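You operate a simulated robot arm through the tools that you are given. There is no shell and no other tool. Be economical: measure what you need, move in short steps, check, and stop when the job is done.

You are at the controls of a simulated robot arm. One attempt, no reset.

TASK
Holster the probe, plug it in, switch the meter to LOW and zero it.
Fine: plug first, with the knob at OFF; it ends on 20 C.

It is judged by the outcome, as a careful person would: the job done as asked, and still so three seconds after it is handed in. It fails if anything else is knocked over, pushed out of place, dropped, spilled or broken.

THE ROBOT
A 6-joint arm with a two-finger parallel gripper, fixed in place. Base frame: the origin is at the foot of the arm, x ahead of it, y to its left, z up; the work surface is at about z = 0. Lengths are in mm, angles in rad, forces in N, time in s.
With the tool pointing down near the work surface it reaches from about 180 to 460 mm from the base axis. Its first joint turns from -1.222 to 1.222 rad. Payload 1.9 kg.
The tool frame sits at the grasp point between the pads (the TCP): z along the fingers, y along the line on which they close. The tips reach 23 mm beyond it. The gripper opens to 94 mm. The fingers are 38 mm wide and 10 mm thick; the gripper's body (54 by 96 mm) begins 39 mm behind the TCP.
Orientation is told as [roll, pitch, yaw] about the base's x, y, z axes, in that order, counted from this pose: with the fingers straight down and closing along the base's y, the tool's x points along the base's -x, its y along +y and its z along -z.

THE INTERFACE
- The arm moves only by the tool send_rows. Its argument "targets" is a list that holds one entry, the list of rows, each a list of 7 numbers: the turn, a rotation vector about the tool's x, y, z in units of 4 degrees (1.0 is 4 degrees), then the shift along the tool's x, y, z in units of 40 mm (1.0 is 40 mm), then the gripper command, from -1 (shut) to 1 (fully open), values between in proportion. In form: [[[rx, ry, rz, tx, ty, tz, hand], ...]]. A call has 1 to 12 rows; each row shifts and turns the commanded pose from where the row before left it, along the tool's axes as they then stand. A call with a number of a shift or a turn outside -1 to 1 is refused whole. A row lasts 0.2 s, in which the tool goes at most 50 mm and 0.15 rad; a call with a longer step from one row to the next is refused whole, and so is a gripper value outside its range. Where a pose cannot be reached the arm comes as near as it can. A force on the tool above 40 N (or 10 N above the force at the start of the call, whichever is more), or a blocked arm, ends the call early, and 0.2 s more pass. Each finger travels about 108 mm/s and halts on what it meets, pressing with about 38 N; the grip force reading is that of the motor and also rises with nothing between the fingers. The clock runs only during rows and for 0.2 s after the last one: add rows that do not move to give the fingers time. It gives the time, the measured TCP pose, the force on the tool (base axes), the opening and the grip force at its end, in the units of the frame above (readings bear some noise), with the torque about the TCP (base axes, N m) and any sound that the robot's microphone picked up.
- Cameras (640 x 400 px; columns grow to the right, rows downward): "scene" is fixed at [43.3, 300.5, 428.7]; the picture's right is [-0.88, -0.47, 0.00], its down [-0.24, 0.45, -0.86] and it looks along [0.40, -0.76, -0.51] (base axes); focal length 214 px, centre (320, 200). "wrist" rides on the gripper at [86, 16, -75] in the tool frame; the picture's right is [-0.18, 0.98, 0.00], its down [-0.58, -0.11, -0.81] and it looks along [-0.79, -0.15, 0.59] (tool axes); focal length 243 px, centre (320, 200). There is no depth. A picture from a camera that has moved, and an enlarged one, comes with that camera's place and axes in the base frame and with its lens.
- grab_frame(camera): a new picture of that camera. No time passes.
- inspect(camera, box): a new picture of the part [left, top, right, bottom] of that camera's present view, enlarged. No time passes.
- finish_job(): hands the job in; it is judged then, once.

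Work in short steps. Places have to be worked out from the pictures, the camera data and where the tool is seen: move nearer, look again, correct. Check each grasp and each placing, and mend what went wrong. You have 120 turns and 64 pictures in all, those below and enlarged ones among them. Open the gripper and draw the arm clear of the work before you hand the job in, unless the task says otherwise; then end with one line.

The tools are called as a command line: name --argument value ..., lists and objects as JSON in quotes. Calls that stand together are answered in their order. send_rows: Moves the arm, as the interface text tells. Its arguments: {"type":"object","properties":{"targets":{"type":"array"}},"required":["targets"]} The other tools are called the same way: grab_frame (camera) takes a picture; inspect (camera, box) takes an enlarged picture of a part of a camera's view; finish_job () hands the job in.

At the start:

```text
t: 0.0
position: [323.7, -45.4, 352.7]
orientation: [0.001, -0.002, 0.0]
ft_force: [0.1, 0.3, 0.0]
ft_torque: [0.0, 0.0, -0.01]
gripper_width: 93.8
gripper_force: 0.1
```

scene: 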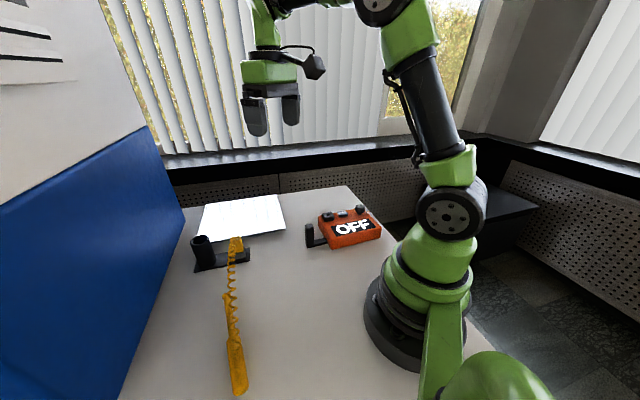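
wrist: 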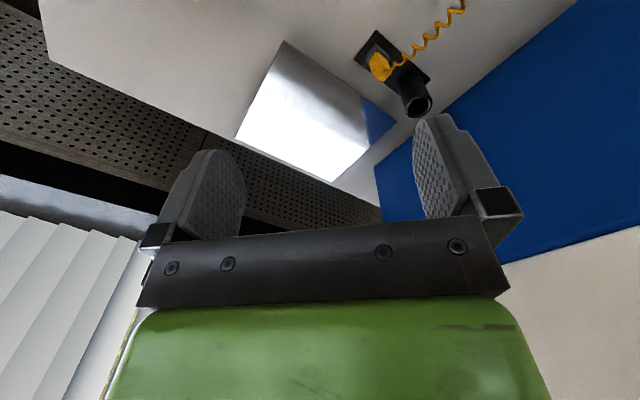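

The scene shows an orange meter with an OFF display, a holster with a yellow plug resting near it, a coiled cord and a probe. I'll enlarge both areas.

inspect --camera "scene" --box '[290, 190, 400, 260]'

inspect --camera "scene" --box '[170, 220, 290, 300]'

inspect --camera "scene" --box '[170, 280, 320, 400]'

```text
5.71 times, centred on (345, 225) of scene
camera zoom: at [43.3, 300.5, 428.7], right [-0.88, -0.47, 0.0], down [-0.24, 0.45, -0.86], along [0.4, -0.76, -0.51], focal length 1226 px, centre (177, 57)
```

zoom: 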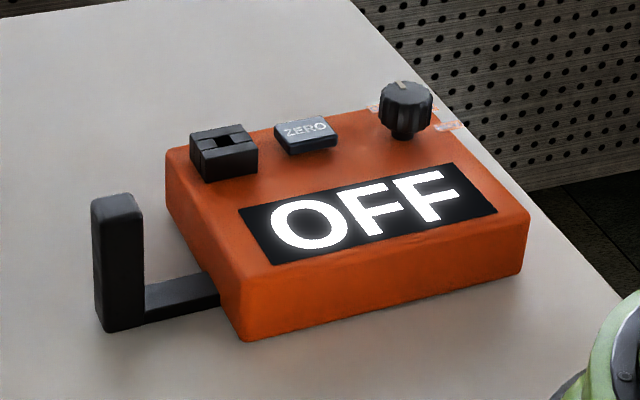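

```text
5.00 times, centred on (230, 260) of scene
camera zoom: at [43.3, 300.5, 428.7], right [-0.88, -0.47, 0.0], down [-0.24, 0.45, -0.86], along [0.4, -0.76, -0.51], focal length 1072 px, centre (770, -100)
```

zoom: 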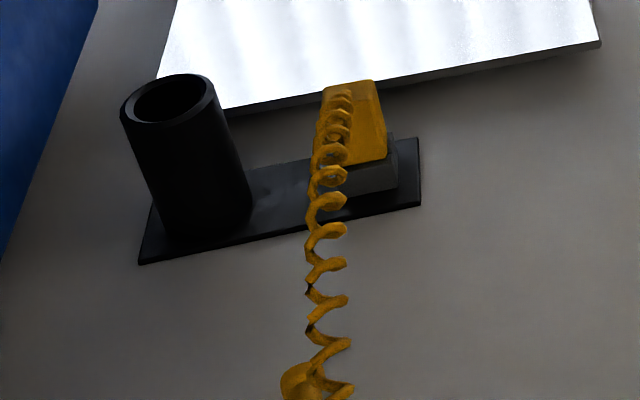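

```text
3.33 times, centred on (245, 340) of scene
camera zoom: at [43.3, 300.5, 428.7], right [-0.88, -0.47, 0.0], down [-0.24, 0.45, -0.86], along [0.4, -0.76, -0.51], focal length 715 px, centre (570, -267)
```

zoom: 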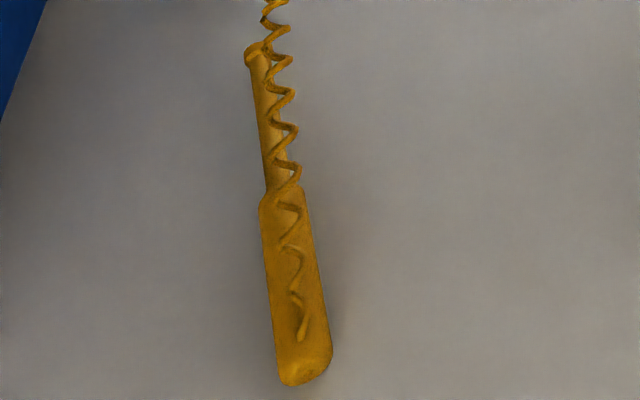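

The meter sits around (213,-210), rotated about 45°, with its socket, ZERO and knob in a row along the back. The parked plug is near (432,27), the holster near (485,80) and the probe runs from (209,239) to (361,137). I'll move the wrist camera over the meter.

send_rows --targets '[[[0, 0, 0, 0.575, -0.8, 0.515, 1], [0, 0, 0, 0.575, -0.8, 0.515, 1], [0, 0, 0, 0.575, -0.8, 0.515, 1], [0, 0, 0, 0.575, -0.8, 0.515, 1], [0, 0, 0, 0.575, -0.8, 0.515, 1], [0, 0, 1, 0, 0, 0, 1], [0, 0, 1, 0, 0, 0, 1], [0, 0, 1, 0, 0, 0, 1], [0, 0, 1, 0, 0, 0, 1], [0, 0, 1, 0, 0, 0, 1], [0, 0, 1, 0, 0, 0, 1], [0, 0, 1, 0, 0, 0, 1]]]'

send_rows --targets '[[[0, 0, 1, 0, 0, 0, 1], [0, 0, 1, 0, 0, 0, 1], [0, 0, 1, 0, 0, 0, 1], [0, 0, 1, 0, 0, 0, 1]]]'

grab_frame --camera "wrist"

```text
t: 2.6
position: [208.0, -206.2, 251.3]
orientation: [0.003, 0.0, -0.489]
ft_force: [0.2, 0.0, 0.1]
ft_torque: [0.0, -0.02, 0.02]
gripper_width: 94.1
gripper_force: 0.0
```

```text
t: 3.6
position: [207.1, -207.0, 250.4]
orientation: [0.004, 0.002, -0.768]
ft_force: [0.4, -0.5, -0.6]
ft_torque: [-0.01, -0.01, 0.01]
gripper_width: 94.1
gripper_force: 0.0
```

```text
58 pictures are left
camera wrist: at [156.7, -133.7, 325.7], right [0.82, 0.58, 0.0], down [0.34, -0.48, 0.81], along [0.47, -0.66, -0.59], focal length 243 px, centre (320, 200)
```

wrist: 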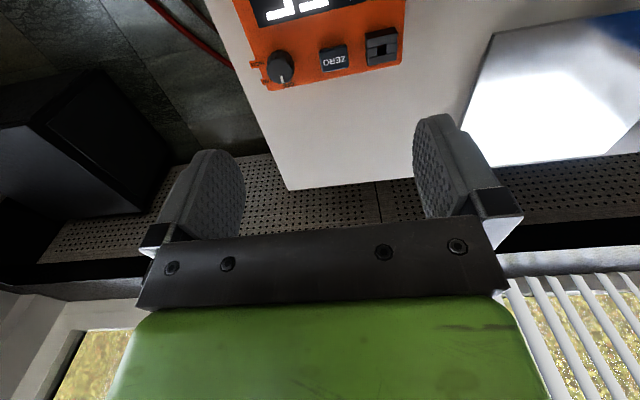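

The meter's top features are visible (upside down). I'll enlarge them.

inspect --camera "wrist" --box '[230, 0, 430, 110]'

```text
3.20 times, centred on (330, 55) of wrist
camera zoom: at [156.7, -133.7, 325.7], right [0.82, 0.58, 0.0], down [0.34, -0.48, 0.81], along [0.47, -0.66, -0.59], focal length 776 px, centre (288, 664)
```

zoom: 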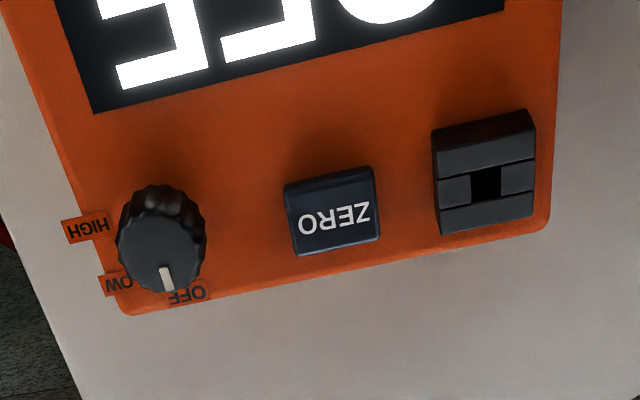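

The knob has OFF, LOW and HIGH marks, so LOW is about 50° clockwise from OFF seen from above. Next I'll view the plug and holster.

send_rows --targets '[[[0, 0, 0, 0.124, 0.904, 0, 1], [0, 0, 0, 0.124, 0.904, 0, 1], [0, 0, 0, 0.124, 0.904, 0, 1], [0, 0, 0, 0.124, 0.904, 0, 1], [0, 0, 0, 0.124, 0.904, 0, 1], [0, 0, 0, 0.124, 0.904, 0, 1], [0, 0, 0, 0.124, 0.904, 0, 1], [0, 0, 0, 0.124, 0.904, 0, 1], [0, 0, 0, 0.124, 0.904, 0, 1], [0, 0, 0, 0, 0, 0, 1]]]'

grab_frame --camera "wrist"

```text
t: 5.8
position: [404.0, 60.6, 250.2]
orientation: [0.0, 0.0, -0.768]
ft_force: [-0.1, 0.1, 0.4]
ft_torque: [0.0, 0.0, -0.02]
gripper_width: 93.8
gripper_force: 0.1
```

```text
56 pictures are left
camera wrist: at [351.7, 133.3, 325.8], right [0.82, 0.58, 0.0], down [0.34, -0.48, 0.81], along [0.47, -0.66, -0.59], focal length 243 px, centre (320, 200)
```

wrist: 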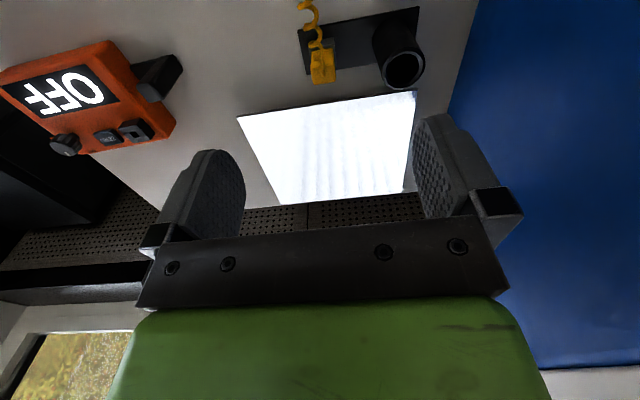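

inspect --camera "wrist" --box '[270, 0, 430, 100]'

inspect --camera "wrist" --box '[20, 20, 200, 180]'

```text
4.00 times, centred on (350, 50) of wrist
camera zoom: at [351.7, 133.3, 325.8], right [0.82, 0.58, 0.0], down [0.34, -0.48, 0.81], along [0.47, -0.66, -0.59], focal length 970 px, centre (200, 800)
```

zoom: 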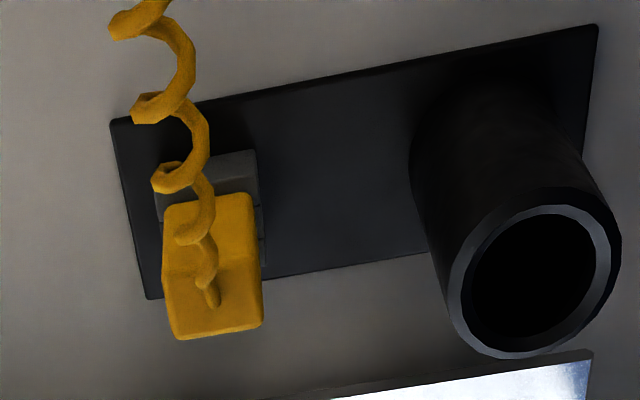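

```text
2.50 times, centred on (110, 100) of wrist
camera zoom: at [351.7, 133.3, 325.8], right [0.82, 0.58, 0.0], down [0.34, -0.48, 0.81], along [0.47, -0.66, -0.59], focal length 606 px, centre (845, 450)
```

zoom: 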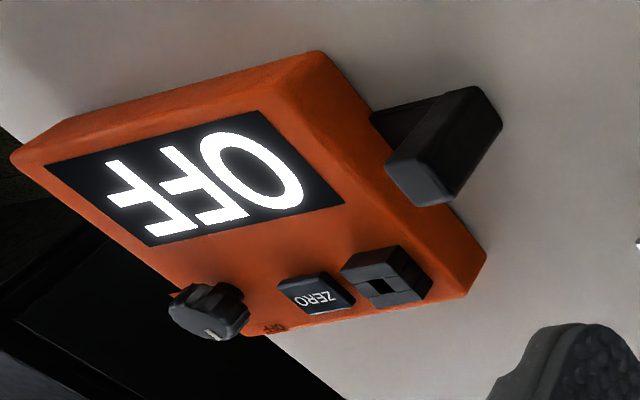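

The plug's top with its cord exit is at about (431,29,64), and its sides run along 45°. The holster rim is near (486,85,80). I'll narrow the fingers to about 50 mm to clear the tube and move above the plug.

send_rows --targets '[[[0, 0, 0.25, -0.26, -0.025, 0.875, 0.06], [0, 0, 0, -0.26, -0.025, 0.875, 0.06], [0, 0, 0, -0.26, -0.025, 0.875, 0.06], [0, 0, 0, -0.26, -0.025, 0.875, 0.06], [0, 0, 0, 0, 0, 0, 0.06]]]'

grab_frame --camera "wrist"

inspect --camera "scene" --box '[170, 180, 290, 260]'

```text
t: 7.0
position: [431.7, 28.0, 112.5]
orientation: [0.003, 0.0, -0.783]
ft_force: [-0.9, -0.2, 0.1]
ft_torque: [0.0, 0.01, 0.03]
gripper_width: 49.7
gripper_force: 0.1
```

```text
53 pictures are left
camera wrist: at [380.8, 101.0, 187.4], right [0.83, 0.56, 0.0], down [0.33, -0.49, 0.81], along [0.46, -0.66, -0.59], focal length 243 px, centre (320, 200)
```

wrist: 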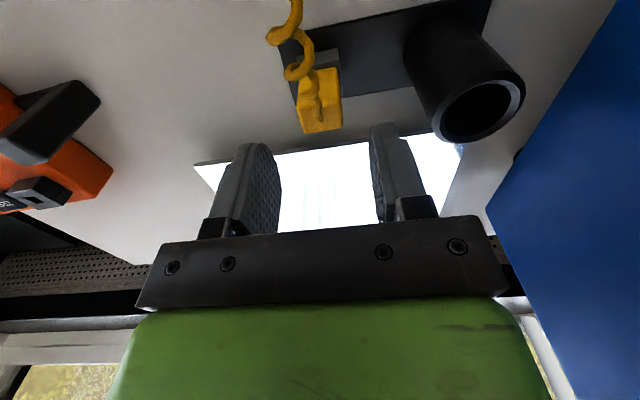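

```text
5.00 times, centred on (230, 220) of scene
camera zoom: at [43.4, 300.5, 428.7], right [-0.88, -0.47, 0.0], down [-0.24, 0.45, -0.86], along [0.4, -0.76, -0.51], focal length 1072 px, centre (770, 100)
```

zoom: 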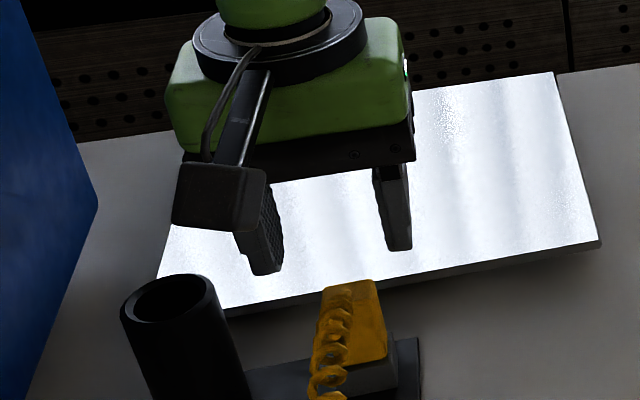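

The plug lines up with the fingers and the centre offset is a few mm. I'll descend to z≈60.

send_rows --targets '[[[0, 0, 0, 0.08, 0.03, 0.3, 0.06], [0, 0, 0, 0, 0, 0.5, 0.06], [0, 0, 0, 0, 0, 0.5, 0.06], [0, 0, 0, 0, 0, 0, 0.06]]]'

grab_frame --camera "wrist"

inspect --camera "scene" --box '[180, 190, 300, 270]'

```text
t: 8.0
position: [429.1, 32.2, 60.8]
orientation: [0.002, -0.001, -0.785]
ft_force: [1.2, 0.2, -0.9]
ft_torque: [-0.03, 0.06, 0.01]
gripper_width: 49.7
gripper_force: 0.1
```

```text
51 pictures are left
camera wrist: at [378.4, 104.3, 134.9], right [0.83, 0.56, 0.0], down [0.33, -0.49, 0.81], along [0.46, -0.66, -0.59], focal length 243 px, centre (320, 200)
```

wrist: 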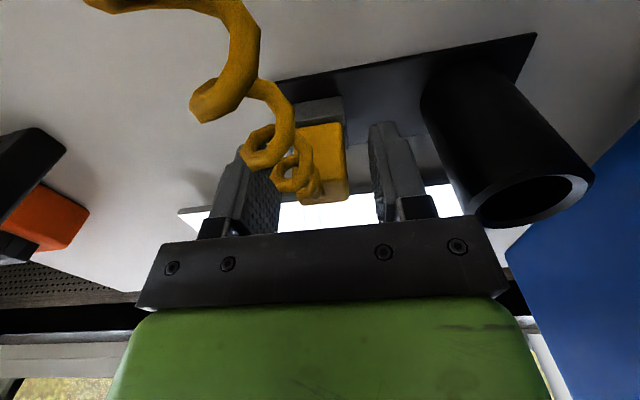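

```text
5.00 times, centred on (240, 230) of scene
camera zoom: at [43.3, 300.5, 428.7], right [-0.88, -0.47, 0.0], down [-0.24, 0.45, -0.86], along [0.4, -0.76, -0.51], focal length 1072 px, centre (720, 50)
```

zoom: 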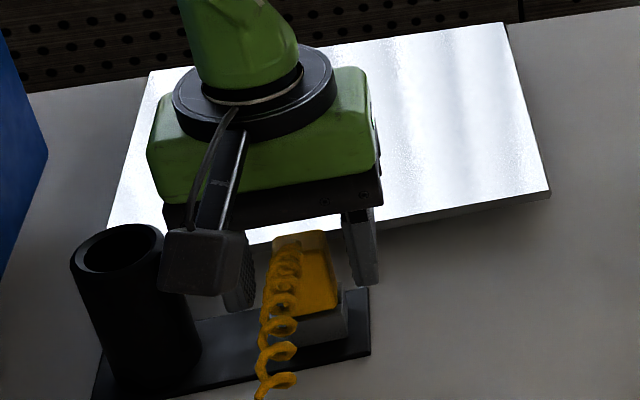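

The fingers straddle the plug, so I'm closing.

send_rows --targets '[[[0, 0, 0, 0, 0, 0, -1], [0, 0, 0, 0, 0, 0, -1], [0, 0, 0, 0, 0, 0, -1]]]'

grab_frame --camera "wrist"

```text
t: 8.8
position: [428.2, 30.6, 58.9]
orientation: [0.003, 0.001, -0.787]
ft_force: [0.0, -0.8, 0.1]
ft_torque: [0.02, -0.04, 0.02]
gripper_width: 24.8
gripper_force: 38.1
```

```text
49 pictures are left
camera wrist: at [378.3, 104.3, 135.1], right [0.82, 0.57, 0.0], down [0.33, -0.49, 0.81], along [0.46, -0.66, -0.59], focal length 243 px, centre (320, 200)
```

wrist: 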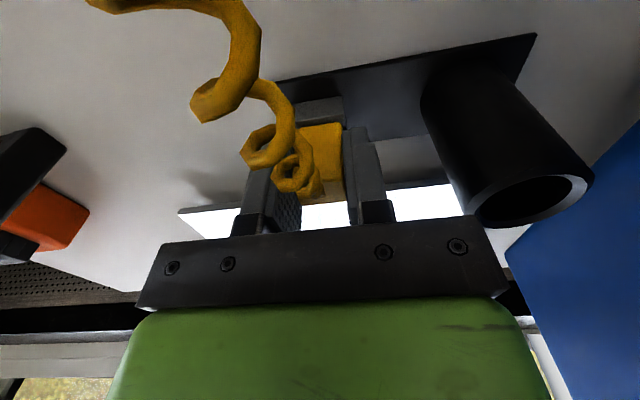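

The plug is gripped at 24.8 mm. I'll lift it straight up.

send_rows --targets '[[[0, 0, 0, 0, 0, -0.25, -1], [0, 0, 0, 0, 0, -0.25, -1], [0, 0, 0, 0, 0, -0.5, -1], [0, 0, 0, 0, 0, -0.5, -1], [0, 0, 0, 0, 0, -0.7, -1], [0, 0, 0, 0, 0, -0.7, -1]]]'

grab_frame --camera "wrist"

grab_frame --camera "scene"

```text
t: 10.2
position: [428.2, 30.0, 175.7]
orientation: [0.002, 0.002, -0.785]
ft_force: [0.0, -0.2, -0.6]
ft_torque: [0.02, -0.02, 0.01]
gripper_width: 25.0
gripper_force: 38.1
```

```text
48 pictures are left
camera wrist: at [377.2, 103.6, 251.4], right [0.83, 0.56, 0.0], down [0.33, -0.49, 0.81], along [0.46, -0.66, -0.59], focal length 243 px, centre (320, 200)
```

wrist: 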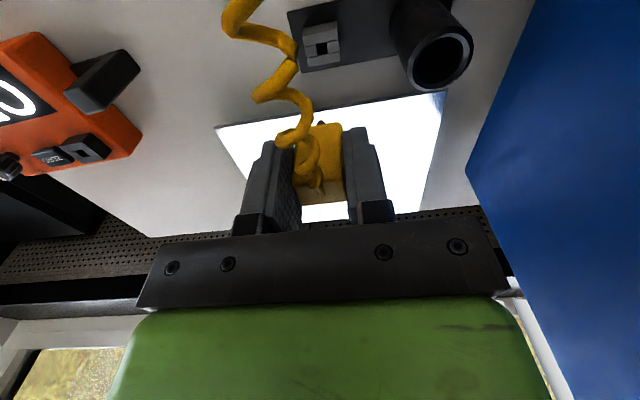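

```text
47 pictures are left
```

scene: 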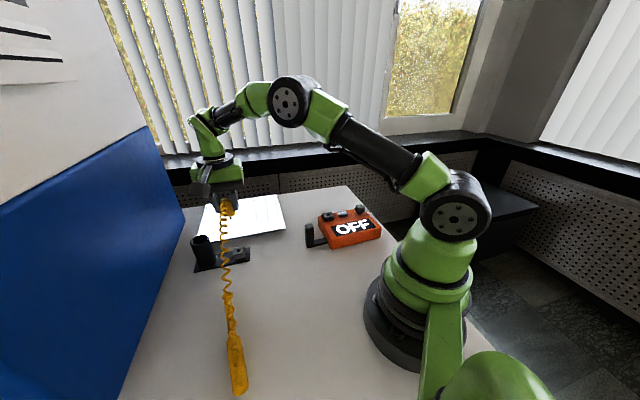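

The plug is out and the park block's hole is visible, which gives me a visual reference. I'll carry the plug above the meter's socket, near (273,-188).

send_rows --targets '[[[0, 0, 0, -0.139, -0.824, 0, -1], [0, 0, 0, -0.139, -0.824, 0, -1], [0, 0, 0, -0.139, -0.824, 0, -1], [0, 0, 0, -0.139, -0.824, 0, -1], [0, 0, 0, -0.139, -0.824, 0, -1], [0, 0, 0, -0.139, -0.824, 0, -1], [0, 0, 0, -0.139, -0.824, 0, -1], [0, 0, 0, -0.139, -0.824, 0, -1], [0, 0, 0, 0, 0, 0, -1]]]'

grab_frame --camera "wrist"

grab_frame --camera "scene"

```text
t: 12.2
position: [273.1, -188.4, 174.2]
orientation: [0.003, 0.0, -0.786]
ft_force: [-0.4, 0.0, -1.2]
ft_torque: [-0.01, 0.0, -0.01]
gripper_width: 24.9
gripper_force: 38.5
```

```text
46 pictures are left
camera wrist: at [222.5, -114.3, 249.2], right [0.82, 0.57, 0.0], down [0.33, -0.49, 0.81], along [0.46, -0.66, -0.59], focal length 243 px, centre (320, 200)
```

wrist: 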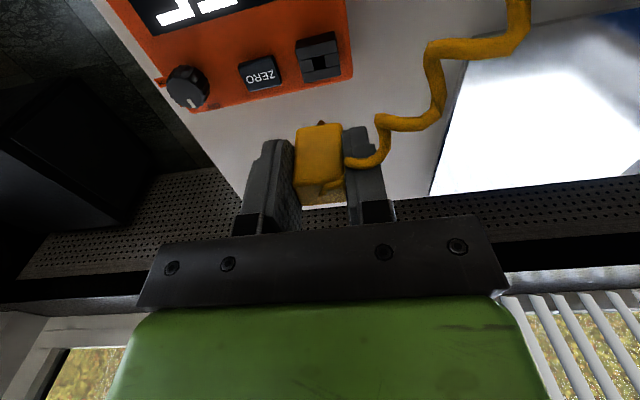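

```text
45 pictures are left
```

scene: 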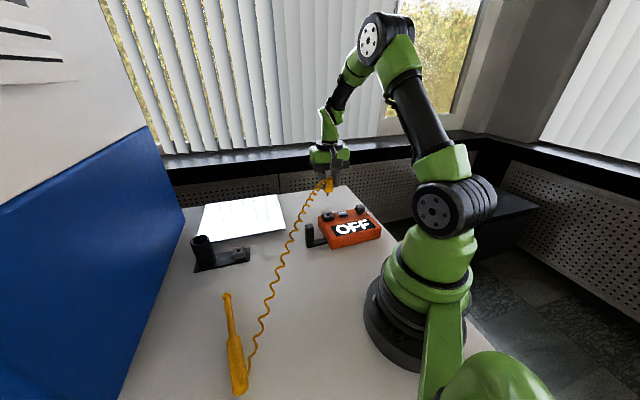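

The cord stretched without moving the probe. I'll enlarge the socket for accuracy.

inspect --camera "wrist" --box '[270, 10, 390, 85]'

```text
5.33 times, centred on (330, 48) of wrist
camera zoom: at [222.5, -114.3, 249.2], right [0.82, 0.57, 0.0], down [0.33, -0.49, 0.81], along [0.46, -0.66, -0.59], focal length 1294 px, centre (267, 1013)
```

zoom: 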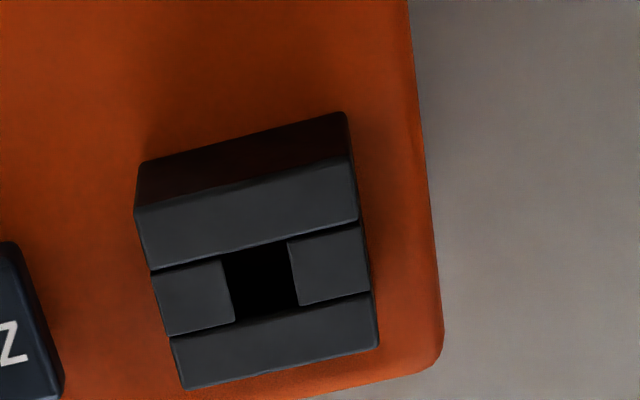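

inspect --camera "wrist" --box '[260, 90, 380, 165]'

```text
5.33 times, centred on (320, 128) of wrist
camera zoom: at [222.5, -114.3, 249.2], right [0.82, 0.57, 0.0], down [0.33, -0.49, 0.81], along [0.46, -0.66, -0.59], focal length 1294 px, centre (320, 587)
```

zoom: 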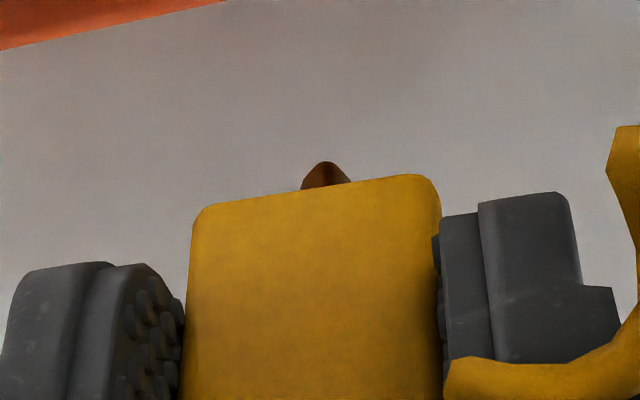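

The socket hole triangulates to z≈56 and sits about 1.5 mm to tool −y. I'll correct that and descend part way to z≈120.

send_rows --targets '[[[0, 0, 0, 0, -0.04, 0.45, -1], [0, 0, 0, 0, 0, 0.45, -1], [0, 0, 0, 0, 0, 0.45, -1], [0, 0, 0, 0, 0, 0, -1]]]'

inspect --camera "wrist" --box '[240, 60, 400, 160]'

inspect --camera "scene" --box '[290, 150, 400, 220]'

```text
t: 13.2
position: [271.6, -188.3, 121.3]
orientation: [0.002, -0.001, -0.785]
ft_force: [0.0, -0.7, -1.4]
ft_torque: [0.01, 0.03, 0.0]
gripper_width: 25.1
gripper_force: 38.2
```

```text
4.00 times, centred on (320, 110) of wrist
camera zoom: at [221.2, -115.0, 195.1], right [0.83, 0.56, 0.0], down [0.33, -0.49, 0.81], along [0.46, -0.66, -0.59], focal length 970 px, centre (320, 560)
```

zoom: 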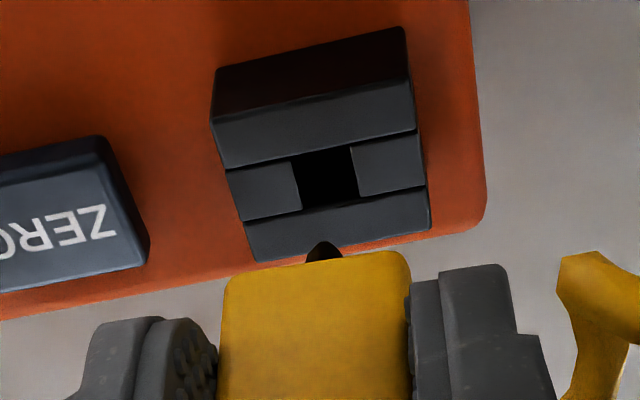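

```text
5.71 times, centred on (345, 185) of scene
camera zoom: at [43.3, 300.5, 428.7], right [-0.88, -0.47, 0.0], down [-0.24, 0.45, -0.86], along [0.4, -0.76, -0.51], focal length 1226 px, centre (177, 286)
```

zoom: 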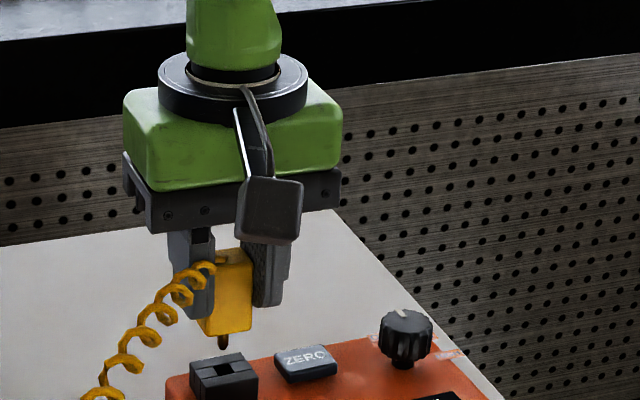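

Both camera views look along the same direction, so tool-x is poorly determined. I'll yaw the wrist 48° in place to get a cross view of the hole.

send_rows --targets '[[[0, 0, -1, 0, 0, 0, -1], [0, 0, -1, 0, 0, 0, -1], [0, 0, -1, 0, 0, 0, -1], [0, 0, -1, 0, 0, 0, -1], [0, 0, -1, 0, 0, 0, -1], [0, 0, -1, 0, 0, 0, -1], [0, 0, -1, 0, 0, 0, -1], [0, 0, -1, 0, 0, 0, -1], [0, 0, -1, 0, 0, 0, -1], [0, 0, -1, 0, 0, 0, -1], [0, 0, -1, 0, 0, 0, -1], [0, 0, -1, 0, 0, 0, -1]]]'

inspect --camera "wrist" --box '[240, 60, 400, 160]'

```text
t: 15.8
position: [271.7, -189.6, 121.8]
orientation: [0.003, -0.001, 0.054]
ft_force: [-0.4, 0.3, -0.8]
ft_torque: [0.0, -0.01, -0.01]
gripper_width: 24.9
gripper_force: 37.9
```

```text
4.00 times, centred on (320, 110) of wrist
camera zoom: at [184.2, -175.7, 195.8], right [0.13, 0.99, 0.0], down [0.58, -0.08, 0.81], along [0.8, -0.1, -0.59], focal length 970 px, centre (320, 560)
```

zoom: 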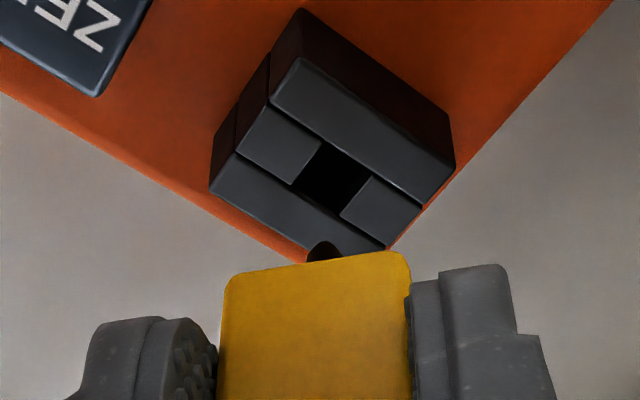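

The hole is offset about (+1.8, +1.2) mm in tool axes. I'll check the prong's own offset in the scene view after this rotation.

inspect --camera "scene" --box '[290, 150, 400, 220]'

```text
5.71 times, centred on (345, 185) of scene
camera zoom: at [43.3, 300.5, 428.7], right [-0.88, -0.47, 0.0], down [-0.24, 0.45, -0.86], along [0.4, -0.76, -0.51], focal length 1226 px, centre (177, 286)
```

zoom: 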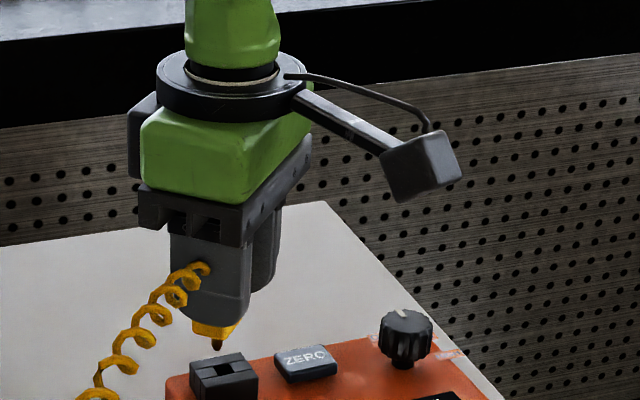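

The prong sits about 4 mm toward tool −x from the TCP. I'll rotate back and shift tool x by +5.6 and y by +0.8 to align the prong over the hole, then look again.

send_rows --targets '[[[0, 0, 1, 0, 0, 0, -1], [0, 0, 1, 0, 0, 0, -1], [0, 0, 1, 0, 0, 0, -1], [0, 0, 1, 0, 0, 0, -1], [0, 0, 1, 0, 0, 0, -1], [0, 0, 1, 0, 0, 0, -1], [0, 0, 1, 0, 0, 0, -1], [0, 0, 1, 0, 0, 0, -1], [0, 0, 1, 0, 0, 0, -1], [0, 0, 1, 0, 0, 0, -1], [0, 0, 1, 0, 0, 0, -1], [0, 0, 1, 0.14, 0.02, 0.0, -1]]]'

send_rows --targets '[[[0, 0, 0, 0, 0, 0.2, -1], [0, 0, 0, 0, 0, 0, -1]]]'

inspect --camera "scene" --box '[305, 175, 371, 217]'

inspect --camera "wrist" --box '[260, 80, 380, 155]'

```text
t: 18.4
position: [267.1, -185.0, 120.3]
orientation: [0.004, -0.001, -0.786]
ft_force: [-0.2, -0.5, -0.2]
ft_torque: [0.0, -0.02, -0.03]
gripper_width: 24.9
gripper_force: 38.6
```

```text
t: 19.0
position: [267.7, -183.6, 111.4]
orientation: [0.003, 0.001, -0.785]
ft_force: [-0.5, 0.6, 0.4]
ft_torque: [-0.01, 0.0, 0.0]
gripper_width: 24.9
gripper_force: 37.7
```

```text
9.52 times, centred on (338, 196) of scene
camera zoom: at [43.3, 300.5, 428.7], right [-0.88, -0.47, 0.0], down [-0.24, 0.45, -0.86], along [0.4, -0.76, -0.51], focal length 2043 px, centre (149, 238)
```

zoom: 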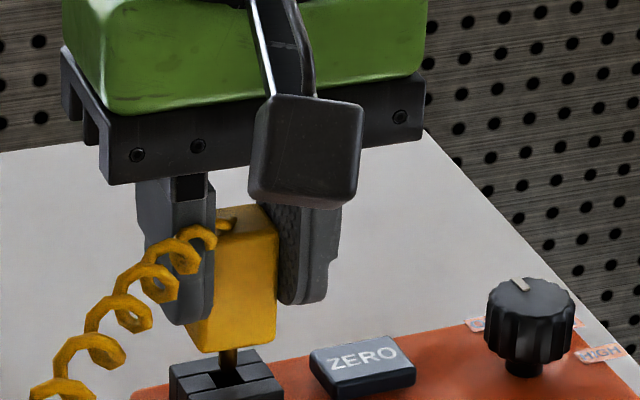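

```text
5.33 times, centred on (320, 118) of wrist
camera zoom: at [218.0, -111.2, 187.2], right [0.82, 0.57, 0.0], down [0.33, -0.49, 0.81], along [0.46, -0.66, -0.59], focal length 1294 px, centre (320, 640)
```

zoom: 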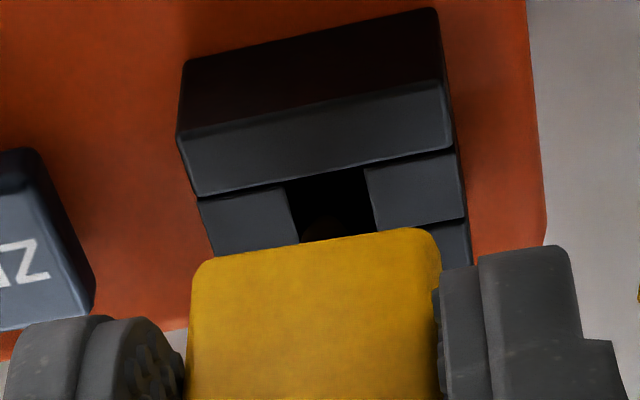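

The prong is over the hole but needs about 1 mm more tool +y. I'll correct it and descend in small steps.

send_rows --targets '[[[0, 0, 0, 0, 0.025, 0.0, -1], [0, 0, 0, 0, 0, 0.08, -1], [0, 0, 0, 0, 0, 0.08, -1], [0, 0, 0, 0, 0, 0, -1]]]'

inspect --camera "scene" --box '[305, 175, 371, 217]'

inspect --camera "wrist" --box '[260, 80, 380, 155]'

```text
t: 20.0
position: [269.1, -183.6, 105.4]
orientation: [0.004, 0.0, -0.785]
ft_force: [-0.4, 0.3, 0.1]
ft_torque: [-0.02, 0.01, 0.01]
gripper_width: 25.2
gripper_force: 37.4
```

```text
9.52 times, centred on (338, 196) of scene
camera zoom: at [43.3, 300.5, 428.7], right [-0.88, -0.47, 0.0], down [-0.24, 0.45, -0.86], along [0.4, -0.76, -0.51], focal length 2043 px, centre (149, 238)
```

zoom: 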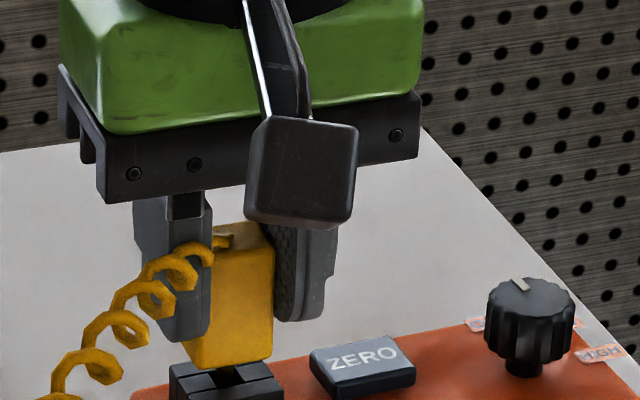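

```text
5.33 times, centred on (320, 118) of wrist
camera zoom: at [218.3, -109.8, 181.8], right [0.83, 0.56, 0.0], down [0.33, -0.49, 0.81], along [0.46, -0.66, -0.59], focal length 1294 px, centre (320, 640)
```

zoom: 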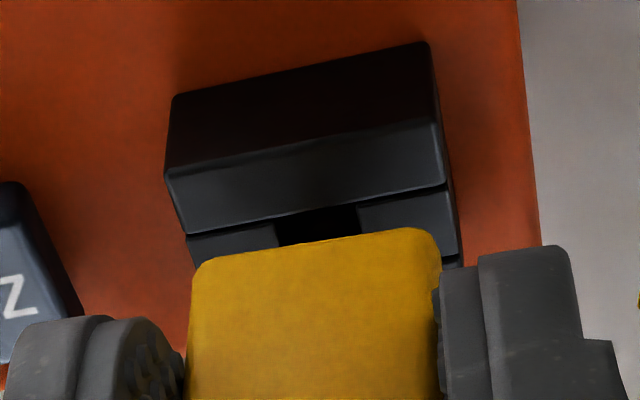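

No contact force and it looks well aligned. I'll keep inserting slowly.

send_rows --targets '[[[0, 0, 0, 0, 0, 0.07, -1], [0, 0, 0, 0, 0, 0.07, -1], [0, 0, 0, 0, 0, 0.07, -1], [0, 0, 0, 0, 0, 0, -1]]]'

inspect --camera "scene" --box '[305, 175, 371, 217]'

```text
t: 21.0
position: [269.4, -183.2, 97.8]
orientation: [0.004, 0.001, -0.785]
ft_force: [-0.4, 0.1, -2.9]
ft_torque: [-0.02, 0.04, 0.01]
gripper_width: 25.1
gripper_force: 38.3
```

```text
9.52 times, centred on (338, 196) of scene
camera zoom: at [43.4, 300.5, 428.7], right [-0.88, -0.47, 0.0], down [-0.24, 0.45, -0.86], along [0.4, -0.76, -0.51], focal length 2043 px, centre (149, 238)
```

zoom: 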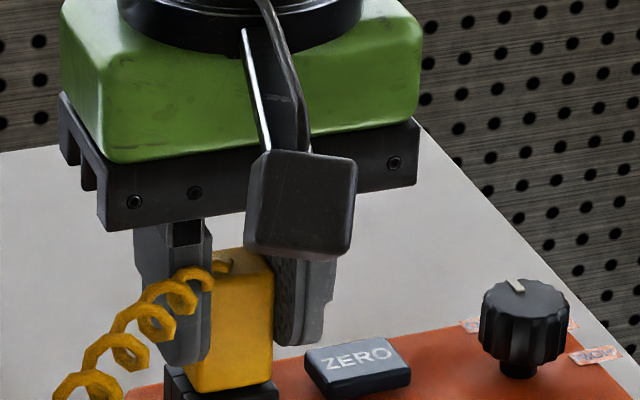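

The meter appears to have shifted a little, so I'll look more widely before pushing on.

inspect --camera "scene" --box '[290, 180, 400, 250]'

inspect --camera "wrist" --box '[220, 50, 420, 175]'

```text
5.71 times, centred on (345, 215) of scene
camera zoom: at [43.4, 300.5, 428.7], right [-0.88, -0.47, 0.0], down [-0.24, 0.45, -0.86], along [0.4, -0.76, -0.51], focal length 1226 px, centre (177, 114)
```

zoom: 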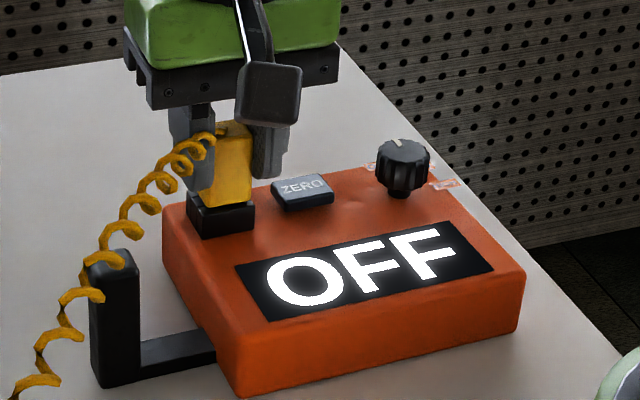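

```text
3.20 times, centred on (320, 112) of wrist
camera zoom: at [218.2, -109.9, 172.7], right [0.83, 0.56, 0.0], down [0.33, -0.49, 0.81], along [0.46, -0.66, -0.59], focal length 776 px, centre (320, 480)
```

zoom: 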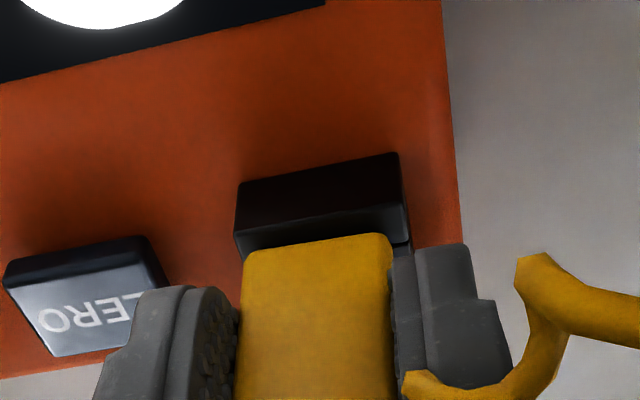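

The meter moved only about 2 mm as the prong centred. I'll continue pressing straight down in small steps.

send_rows --targets '[[[0, 0, 0, 0, 0, 0.05, -1], [0, 0, 0, 0, 0, 0.05, -1], [0, 0, 0, 0, 0, 0.05, -1], [0, 0, 0, 0, 0, 0, -1]]]'

inspect --camera "scene" --box '[290, 180, 400, 250]'

```text
t: 22.0
position: [269.6, -184.4, 92.5]
orientation: [0.002, -0.005, -0.785]
ft_force: [-4.3, -9.9, 31.3]
ft_torque: [-0.4, -0.01, -0.1]
gripper_width: 24.8
gripper_force: 37.6
```

```text
5.71 times, centred on (345, 215) of scene
camera zoom: at [43.3, 300.6, 428.7], right [-0.88, -0.47, 0.0], down [-0.24, 0.45, -0.86], along [0.4, -0.76, -0.51], focal length 1226 px, centre (177, 114)
```

zoom: 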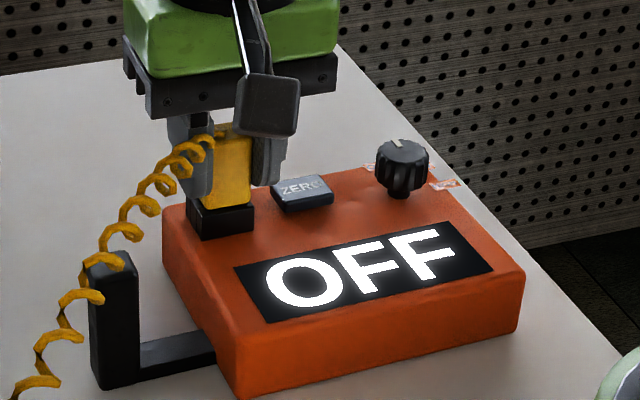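

Fz rose to 31 N, so it seems bottomed. I'll check closely that the plug is flush.

inspect --camera "scene" --box '[310, 195, 350, 225]'

inspect --camera "wrist" --box '[260, 80, 380, 155]'

```text
13.33 times, centred on (330, 210) of scene
camera zoom: at [43.3, 300.6, 428.7], right [-0.88, -0.47, 0.0], down [-0.24, 0.45, -0.86], along [0.4, -0.76, -0.51], focal length 2860 px, centre (187, 67)
```

zoom: 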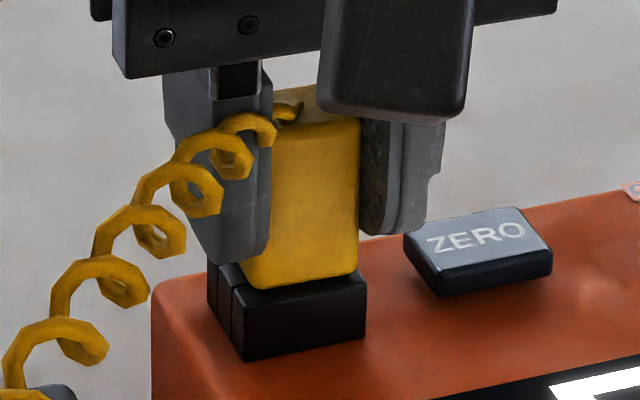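

```text
5.33 times, centred on (320, 118) of wrist
camera zoom: at [219.1, -110.7, 166.8], right [0.82, 0.57, 0.0], down [0.33, -0.49, 0.81], along [0.46, -0.67, -0.59], focal length 1294 px, centre (320, 640)
```

zoom: 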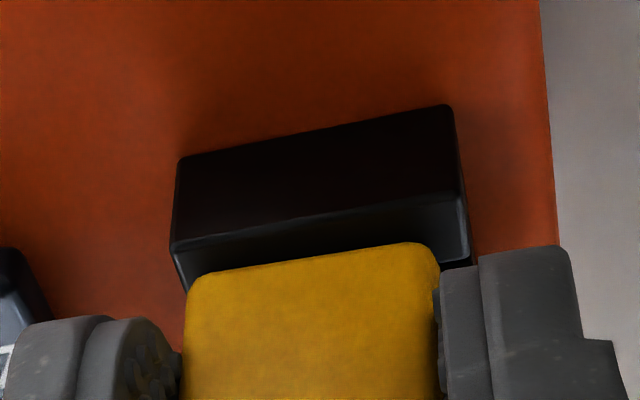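

The plug looks flush and straight. I'll ease the pressure, open and rise.

send_rows --targets '[[[0, 0, 0, 0, 0, -0.04, -1], [0, 0, 0, 0, 0, 0, 0.0], [0, 0, 0, 0, 0, 0, 0.0], [0, 0, 0, 0, 0, -0.3, 0.0], [0, 0, 0, 0, 0, -0.7, 0.0], [0, 0, 0, 0, 0, -0.9, 0.0], [0, 0, 0, 0, 0, -0.9, 0.0]]]'

inspect --camera "scene" --box '[290, 180, 400, 250]'

grab_frame --camera "wrist"

```text
t: 23.6
position: [266.4, -184.3, 206.2]
orientation: [0.003, 0.001, -0.785]
ft_force: [-0.4, -0.3, 0.3]
ft_torque: [0.02, -0.03, 0.0]
gripper_width: 46.9
gripper_force: 0.1
```

```text
5.71 times, centred on (345, 215) of scene
camera zoom: at [43.3, 300.5, 428.7], right [-0.88, -0.47, 0.0], down [-0.24, 0.45, -0.86], along [0.4, -0.76, -0.51], focal length 1226 px, centre (177, 114)
```

zoom: 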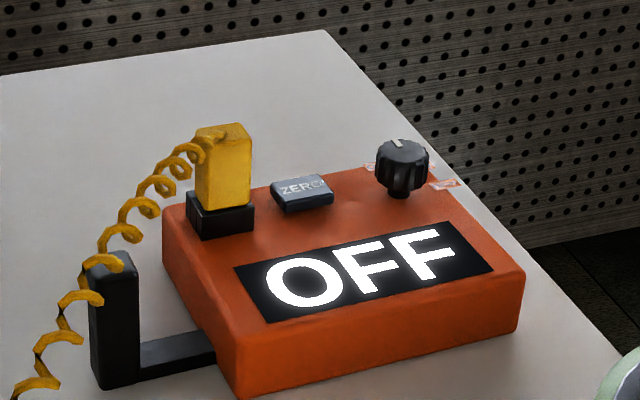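

```text
27 pictures are left
camera wrist: at [217.6, -110.6, 281.5], right [0.83, 0.56, 0.0], down [0.33, -0.49, 0.81], along [0.46, -0.66, -0.59], focal length 243 px, centre (320, 200)
```

wrist: 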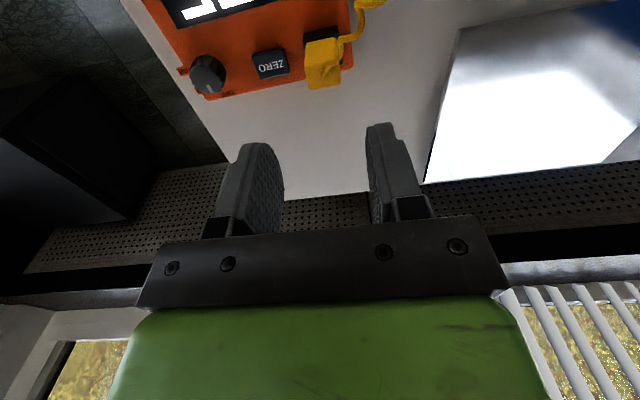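

The plug is in and released with the knob still OFF. Next is the probe: I need the tool's +x toward the probe tip (yaw ≈2.55), so that pitching the tool outward later points the tip down. I'll move over the handle and start rotating.

send_rows --targets '[[[0, 0, 0, 0.821, 0.739, 0, 0.2], [0, 0, 0, 0.821, 0.739, 0, 0.2], [0, 0, 0, 0.821, 0.739, 0, 0.2], [0, 0, 0, 0.821, 0.739, 0, 0.2], [0, 0, 0, 0.821, 0.739, 0, 0.2], [0, 0, 0, 0.821, 0.739, 0, 0.2], [0, 0, 0, 0.821, 0.739, 0, 0.2], [0, 0, 0, 0.821, 0.739, 0, 0.2], [0, 0, 0, 0.821, 0.739, 0, 0.2], [0, 0, -1, 0, 0, 0, 0.2], [0, 0, -1, 0, 0, 0, 0.2], [0, 0, -1, 0, 0, 0, 0.2]]]'

send_rows --targets '[[[0, 0, -1, 0, 0, 0, 0.2], [0, 0, -1, 0, 0, 0, 0.2], [0, 0, -1, 0, 0, 0, 0.2], [0, 0, -1, 0, 0, 0, 0.2], [0, 0, -1, 0, 0, 0, 0.2], [0, 0, -1, 0, 0, 0, 0.2], [0, 0, -1, 0, 0, 0, 0.2], [0, 0, -1, 0, 0, 0, 0.2], [0, 0, -1, 0, 0, 0, 0.2], [0, 0, -1, 0, 0, 0, 0.2], [0, 0, -1, 0, 0, 0, 0.2], [0, 0, -1, 0, 0, 0, 0.2]]]'

send_rows --targets '[[[0, 0, -1, 0, 0, 0, 0.2], [0, 0, -1, 0, 0, 0, 0.2], [0, 0, -1, 0, 0, 0, 0.2], [0, 0, -1, 0, 0, 0, 0.2], [0, 0, -1, 0, 0, 0, 0.2], [0, 0, -1, 0, 0, 0, 0.2], [0, 0, -1, 0, 0, 0, 0.2], [0, 0, -1, 0, 0, 0, 0.2], [0, 0, -1, 0, 0, 0, 0.2], [0, 0, -1, 0, 0, 0, 0.2], [0, 0, -1, 0, 0, 0, 0.2], [0, 0, -1, 0, 0, 0, 0.2]]]'

send_rows --targets '[[[0, 0, -1, 0, 0, 0, 0.2], [0, 0, -1, 0, 0, 0, 0.2], [0, 0, -1, 0, 0, 0, 0.2], [0, 0, -1, 0, 0, 0, 0.2], [0, 0, -1, 0, 0, 0, 0.2], [0, 0, -1, 0, 0, 0, 0.2], [0, 0, -1, 0, 0, 0, 0.2], [0, 0, -1, 0, 0, 0, 0.2], [0, 0, -1, 0, 0, 0, 0.2], [0, 0, -1, 0, 0, 0, 0.2], [0, 0, -1, 0, 0, 0, 0.2], [0, 0, -1, 0, 0, 0, 0.2]]]'

```text
t: 26.2
position: [248.1, 212.8, 206.7]
orientation: [0.003, 0.001, -0.574]
ft_force: [0.0, -0.3, 0.2]
ft_torque: [0.01, 0.03, 0.01]
gripper_width: 56.6
gripper_force: 0.2
```

```text
t: 28.8
position: [247.9, 214.6, 206.4]
orientation: [0.001, -0.003, 0.262]
ft_force: [-0.2, -0.3, 0.1]
ft_torque: [-0.01, -0.02, -0.01]
gripper_width: 56.5
gripper_force: 0.0
```

```text
t: 31.4
position: [249.0, 214.0, 207.0]
orientation: [0.0, -0.005, 1.101]
ft_force: [0.6, 0.2, -0.4]
ft_torque: [0.0, 0.01, 0.02]
gripper_width: 56.5
gripper_force: 0.0
```

```text
t: 34.0
position: [247.4, 213.8, 206.2]
orientation: [-0.001, -0.002, 1.938]
ft_force: [0.1, 0.9, -0.5]
ft_torque: [0.04, -0.03, -0.02]
gripper_width: 56.4
gripper_force: 0.0
```

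Rotation is working. I'll finish to about 2.57 and look.

send_rows --targets '[[[0, 0, -1, 0, 0, 0, 0.2], [0, 0, -1, 0, 0, 0, 0.2], [0, 0, -1, 0, 0, 0, 0.2], [0, 0, -1, 0, 0, 0, 0.2], [0, 0, -1, 0, 0, 0, 0.2], [0, 0, -1, 0, 0, 0, 0.2], [0, 0, -1, 0, 0, 0, 0.2], [0, 0, -1, 0, 0, 0, 0.2], [0, 0, -0.8, 0, 0, 0, 0.2]]]'

grab_frame --camera "wrist"

inspect --camera "scene" --box '[150, 200, 390, 350]'

```text
t: 36.0
position: [249.2, 214.5, 206.3]
orientation: [-0.003, 0.0, 2.554]
ft_force: [-0.3, -0.1, 0.0]
ft_torque: [-0.03, 0.01, -0.01]
gripper_width: 56.4
gripper_force: 0.0
```

```text
26 pictures are left
camera wrist: at [310.7, 153.4, 281.4], right [-0.7, -0.72, 0.0], down [-0.42, 0.41, 0.81], along [-0.58, 0.56, -0.59], focal length 243 px, centre (320, 200)
```

wrist: 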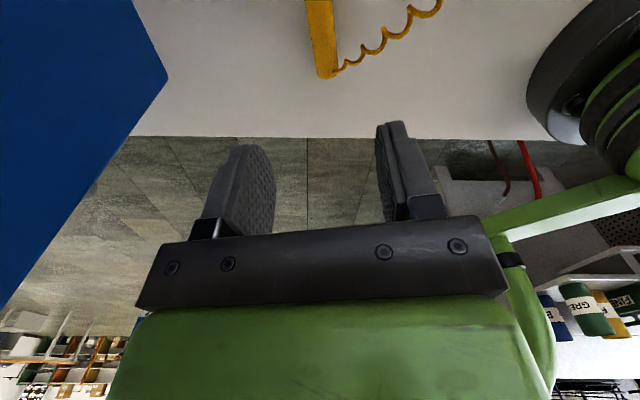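

```text
2.67 times, centred on (270, 275) of scene
camera zoom: at [43.3, 300.5, 428.7], right [-0.88, -0.47, 0.0], down [-0.24, 0.45, -0.86], along [0.4, -0.76, -0.51], focal length 572 px, centre (453, 0)
```

zoom: 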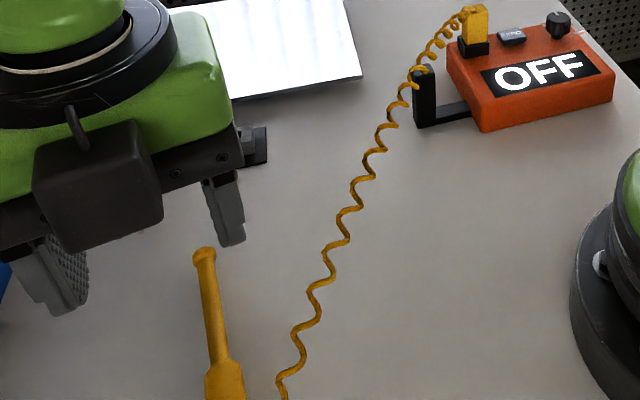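

The handle end is at (208,241) and the probe axis is about −35°. I'll trim the yaw, align on the handle's middle and descend to z≈80.

send_rows --targets '[[[0, 0, 0.4, -0.1, 0.055, 0.8, 0.2], [0, 0, 0, 0, 0, 0.8, 0.2], [0, 0, 0, 0, 0, 0.8, 0.2], [0, 0, 0, 0, 0, 0.75, 0.2], [0, 0, 0, 0, 0, 0, 0.2]]]'

grab_frame --camera "wrist"

```text
t: 37.2
position: [244.9, 211.4, 79.8]
orientation: [-0.004, 0.0, 2.524]
ft_force: [0.2, 0.1, 0.6]
ft_torque: [-0.03, 0.02, -0.02]
gripper_width: 56.5
gripper_force: 0.0
```

```text
24 pictures are left
camera wrist: at [304.8, 149.7, 154.7], right [-0.72, -0.69, 0.0], down [-0.41, 0.42, 0.81], along [-0.56, 0.58, -0.59], focal length 243 px, centre (320, 200)
```

wrist: 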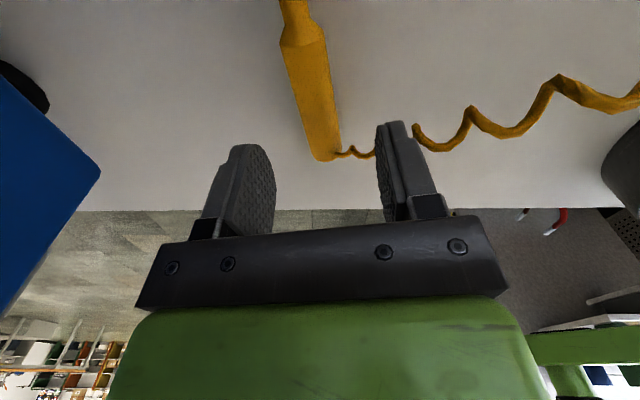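

The handle lines up, and the TCP needs −4 mm tool y. I'll shift and descend to z≈27 so the tips stay just above the table, then close.

send_rows --targets '[[[0, 0, 0.1, -0.1, -0.095, 0.4, 0.2], [0, 0, 0, 0, 0, 0.5, 0.2], [0, 0, 0, 0, 0, 0.42, 0.2], [0, 0, 0, 0, 0, 0, 0.2]]]'

send_rows --targets '[[[0, 0, 0, 0, 0, 0, -1], [0, 0, 0, 0, 0, 0, -1], [0, 0, 0, 0, 0, 0, -1]]]'

grab_frame --camera "wrist"

```text
t: 38.2
position: [243.7, 217.9, 27.2]
orientation: [-0.002, 0.0, 2.516]
ft_force: [-0.7, -0.4, 0.2]
ft_torque: [0.0, -0.02, 0.02]
gripper_width: 56.4
gripper_force: 0.1
```

```text
t: 39.0
position: [241.6, 216.5, 25.8]
orientation: [-0.003, 0.0, 2.518]
ft_force: [-0.4, -1.3, 5.8]
ft_torque: [-0.14, -0.16, -0.07]
gripper_width: 22.3
gripper_force: 38.0
```

```text
23 pictures are left
camera wrist: at [302.7, 155.3, 102.5], right [-0.72, -0.69, 0.0], down [-0.41, 0.43, 0.81], along [-0.55, 0.59, -0.59], focal length 243 px, centre (320, 200)
```

wrist: 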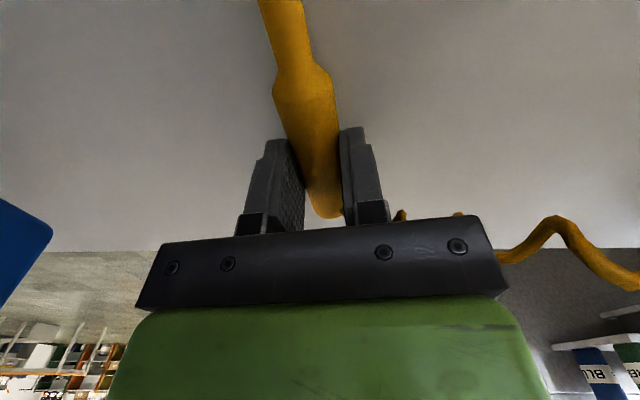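

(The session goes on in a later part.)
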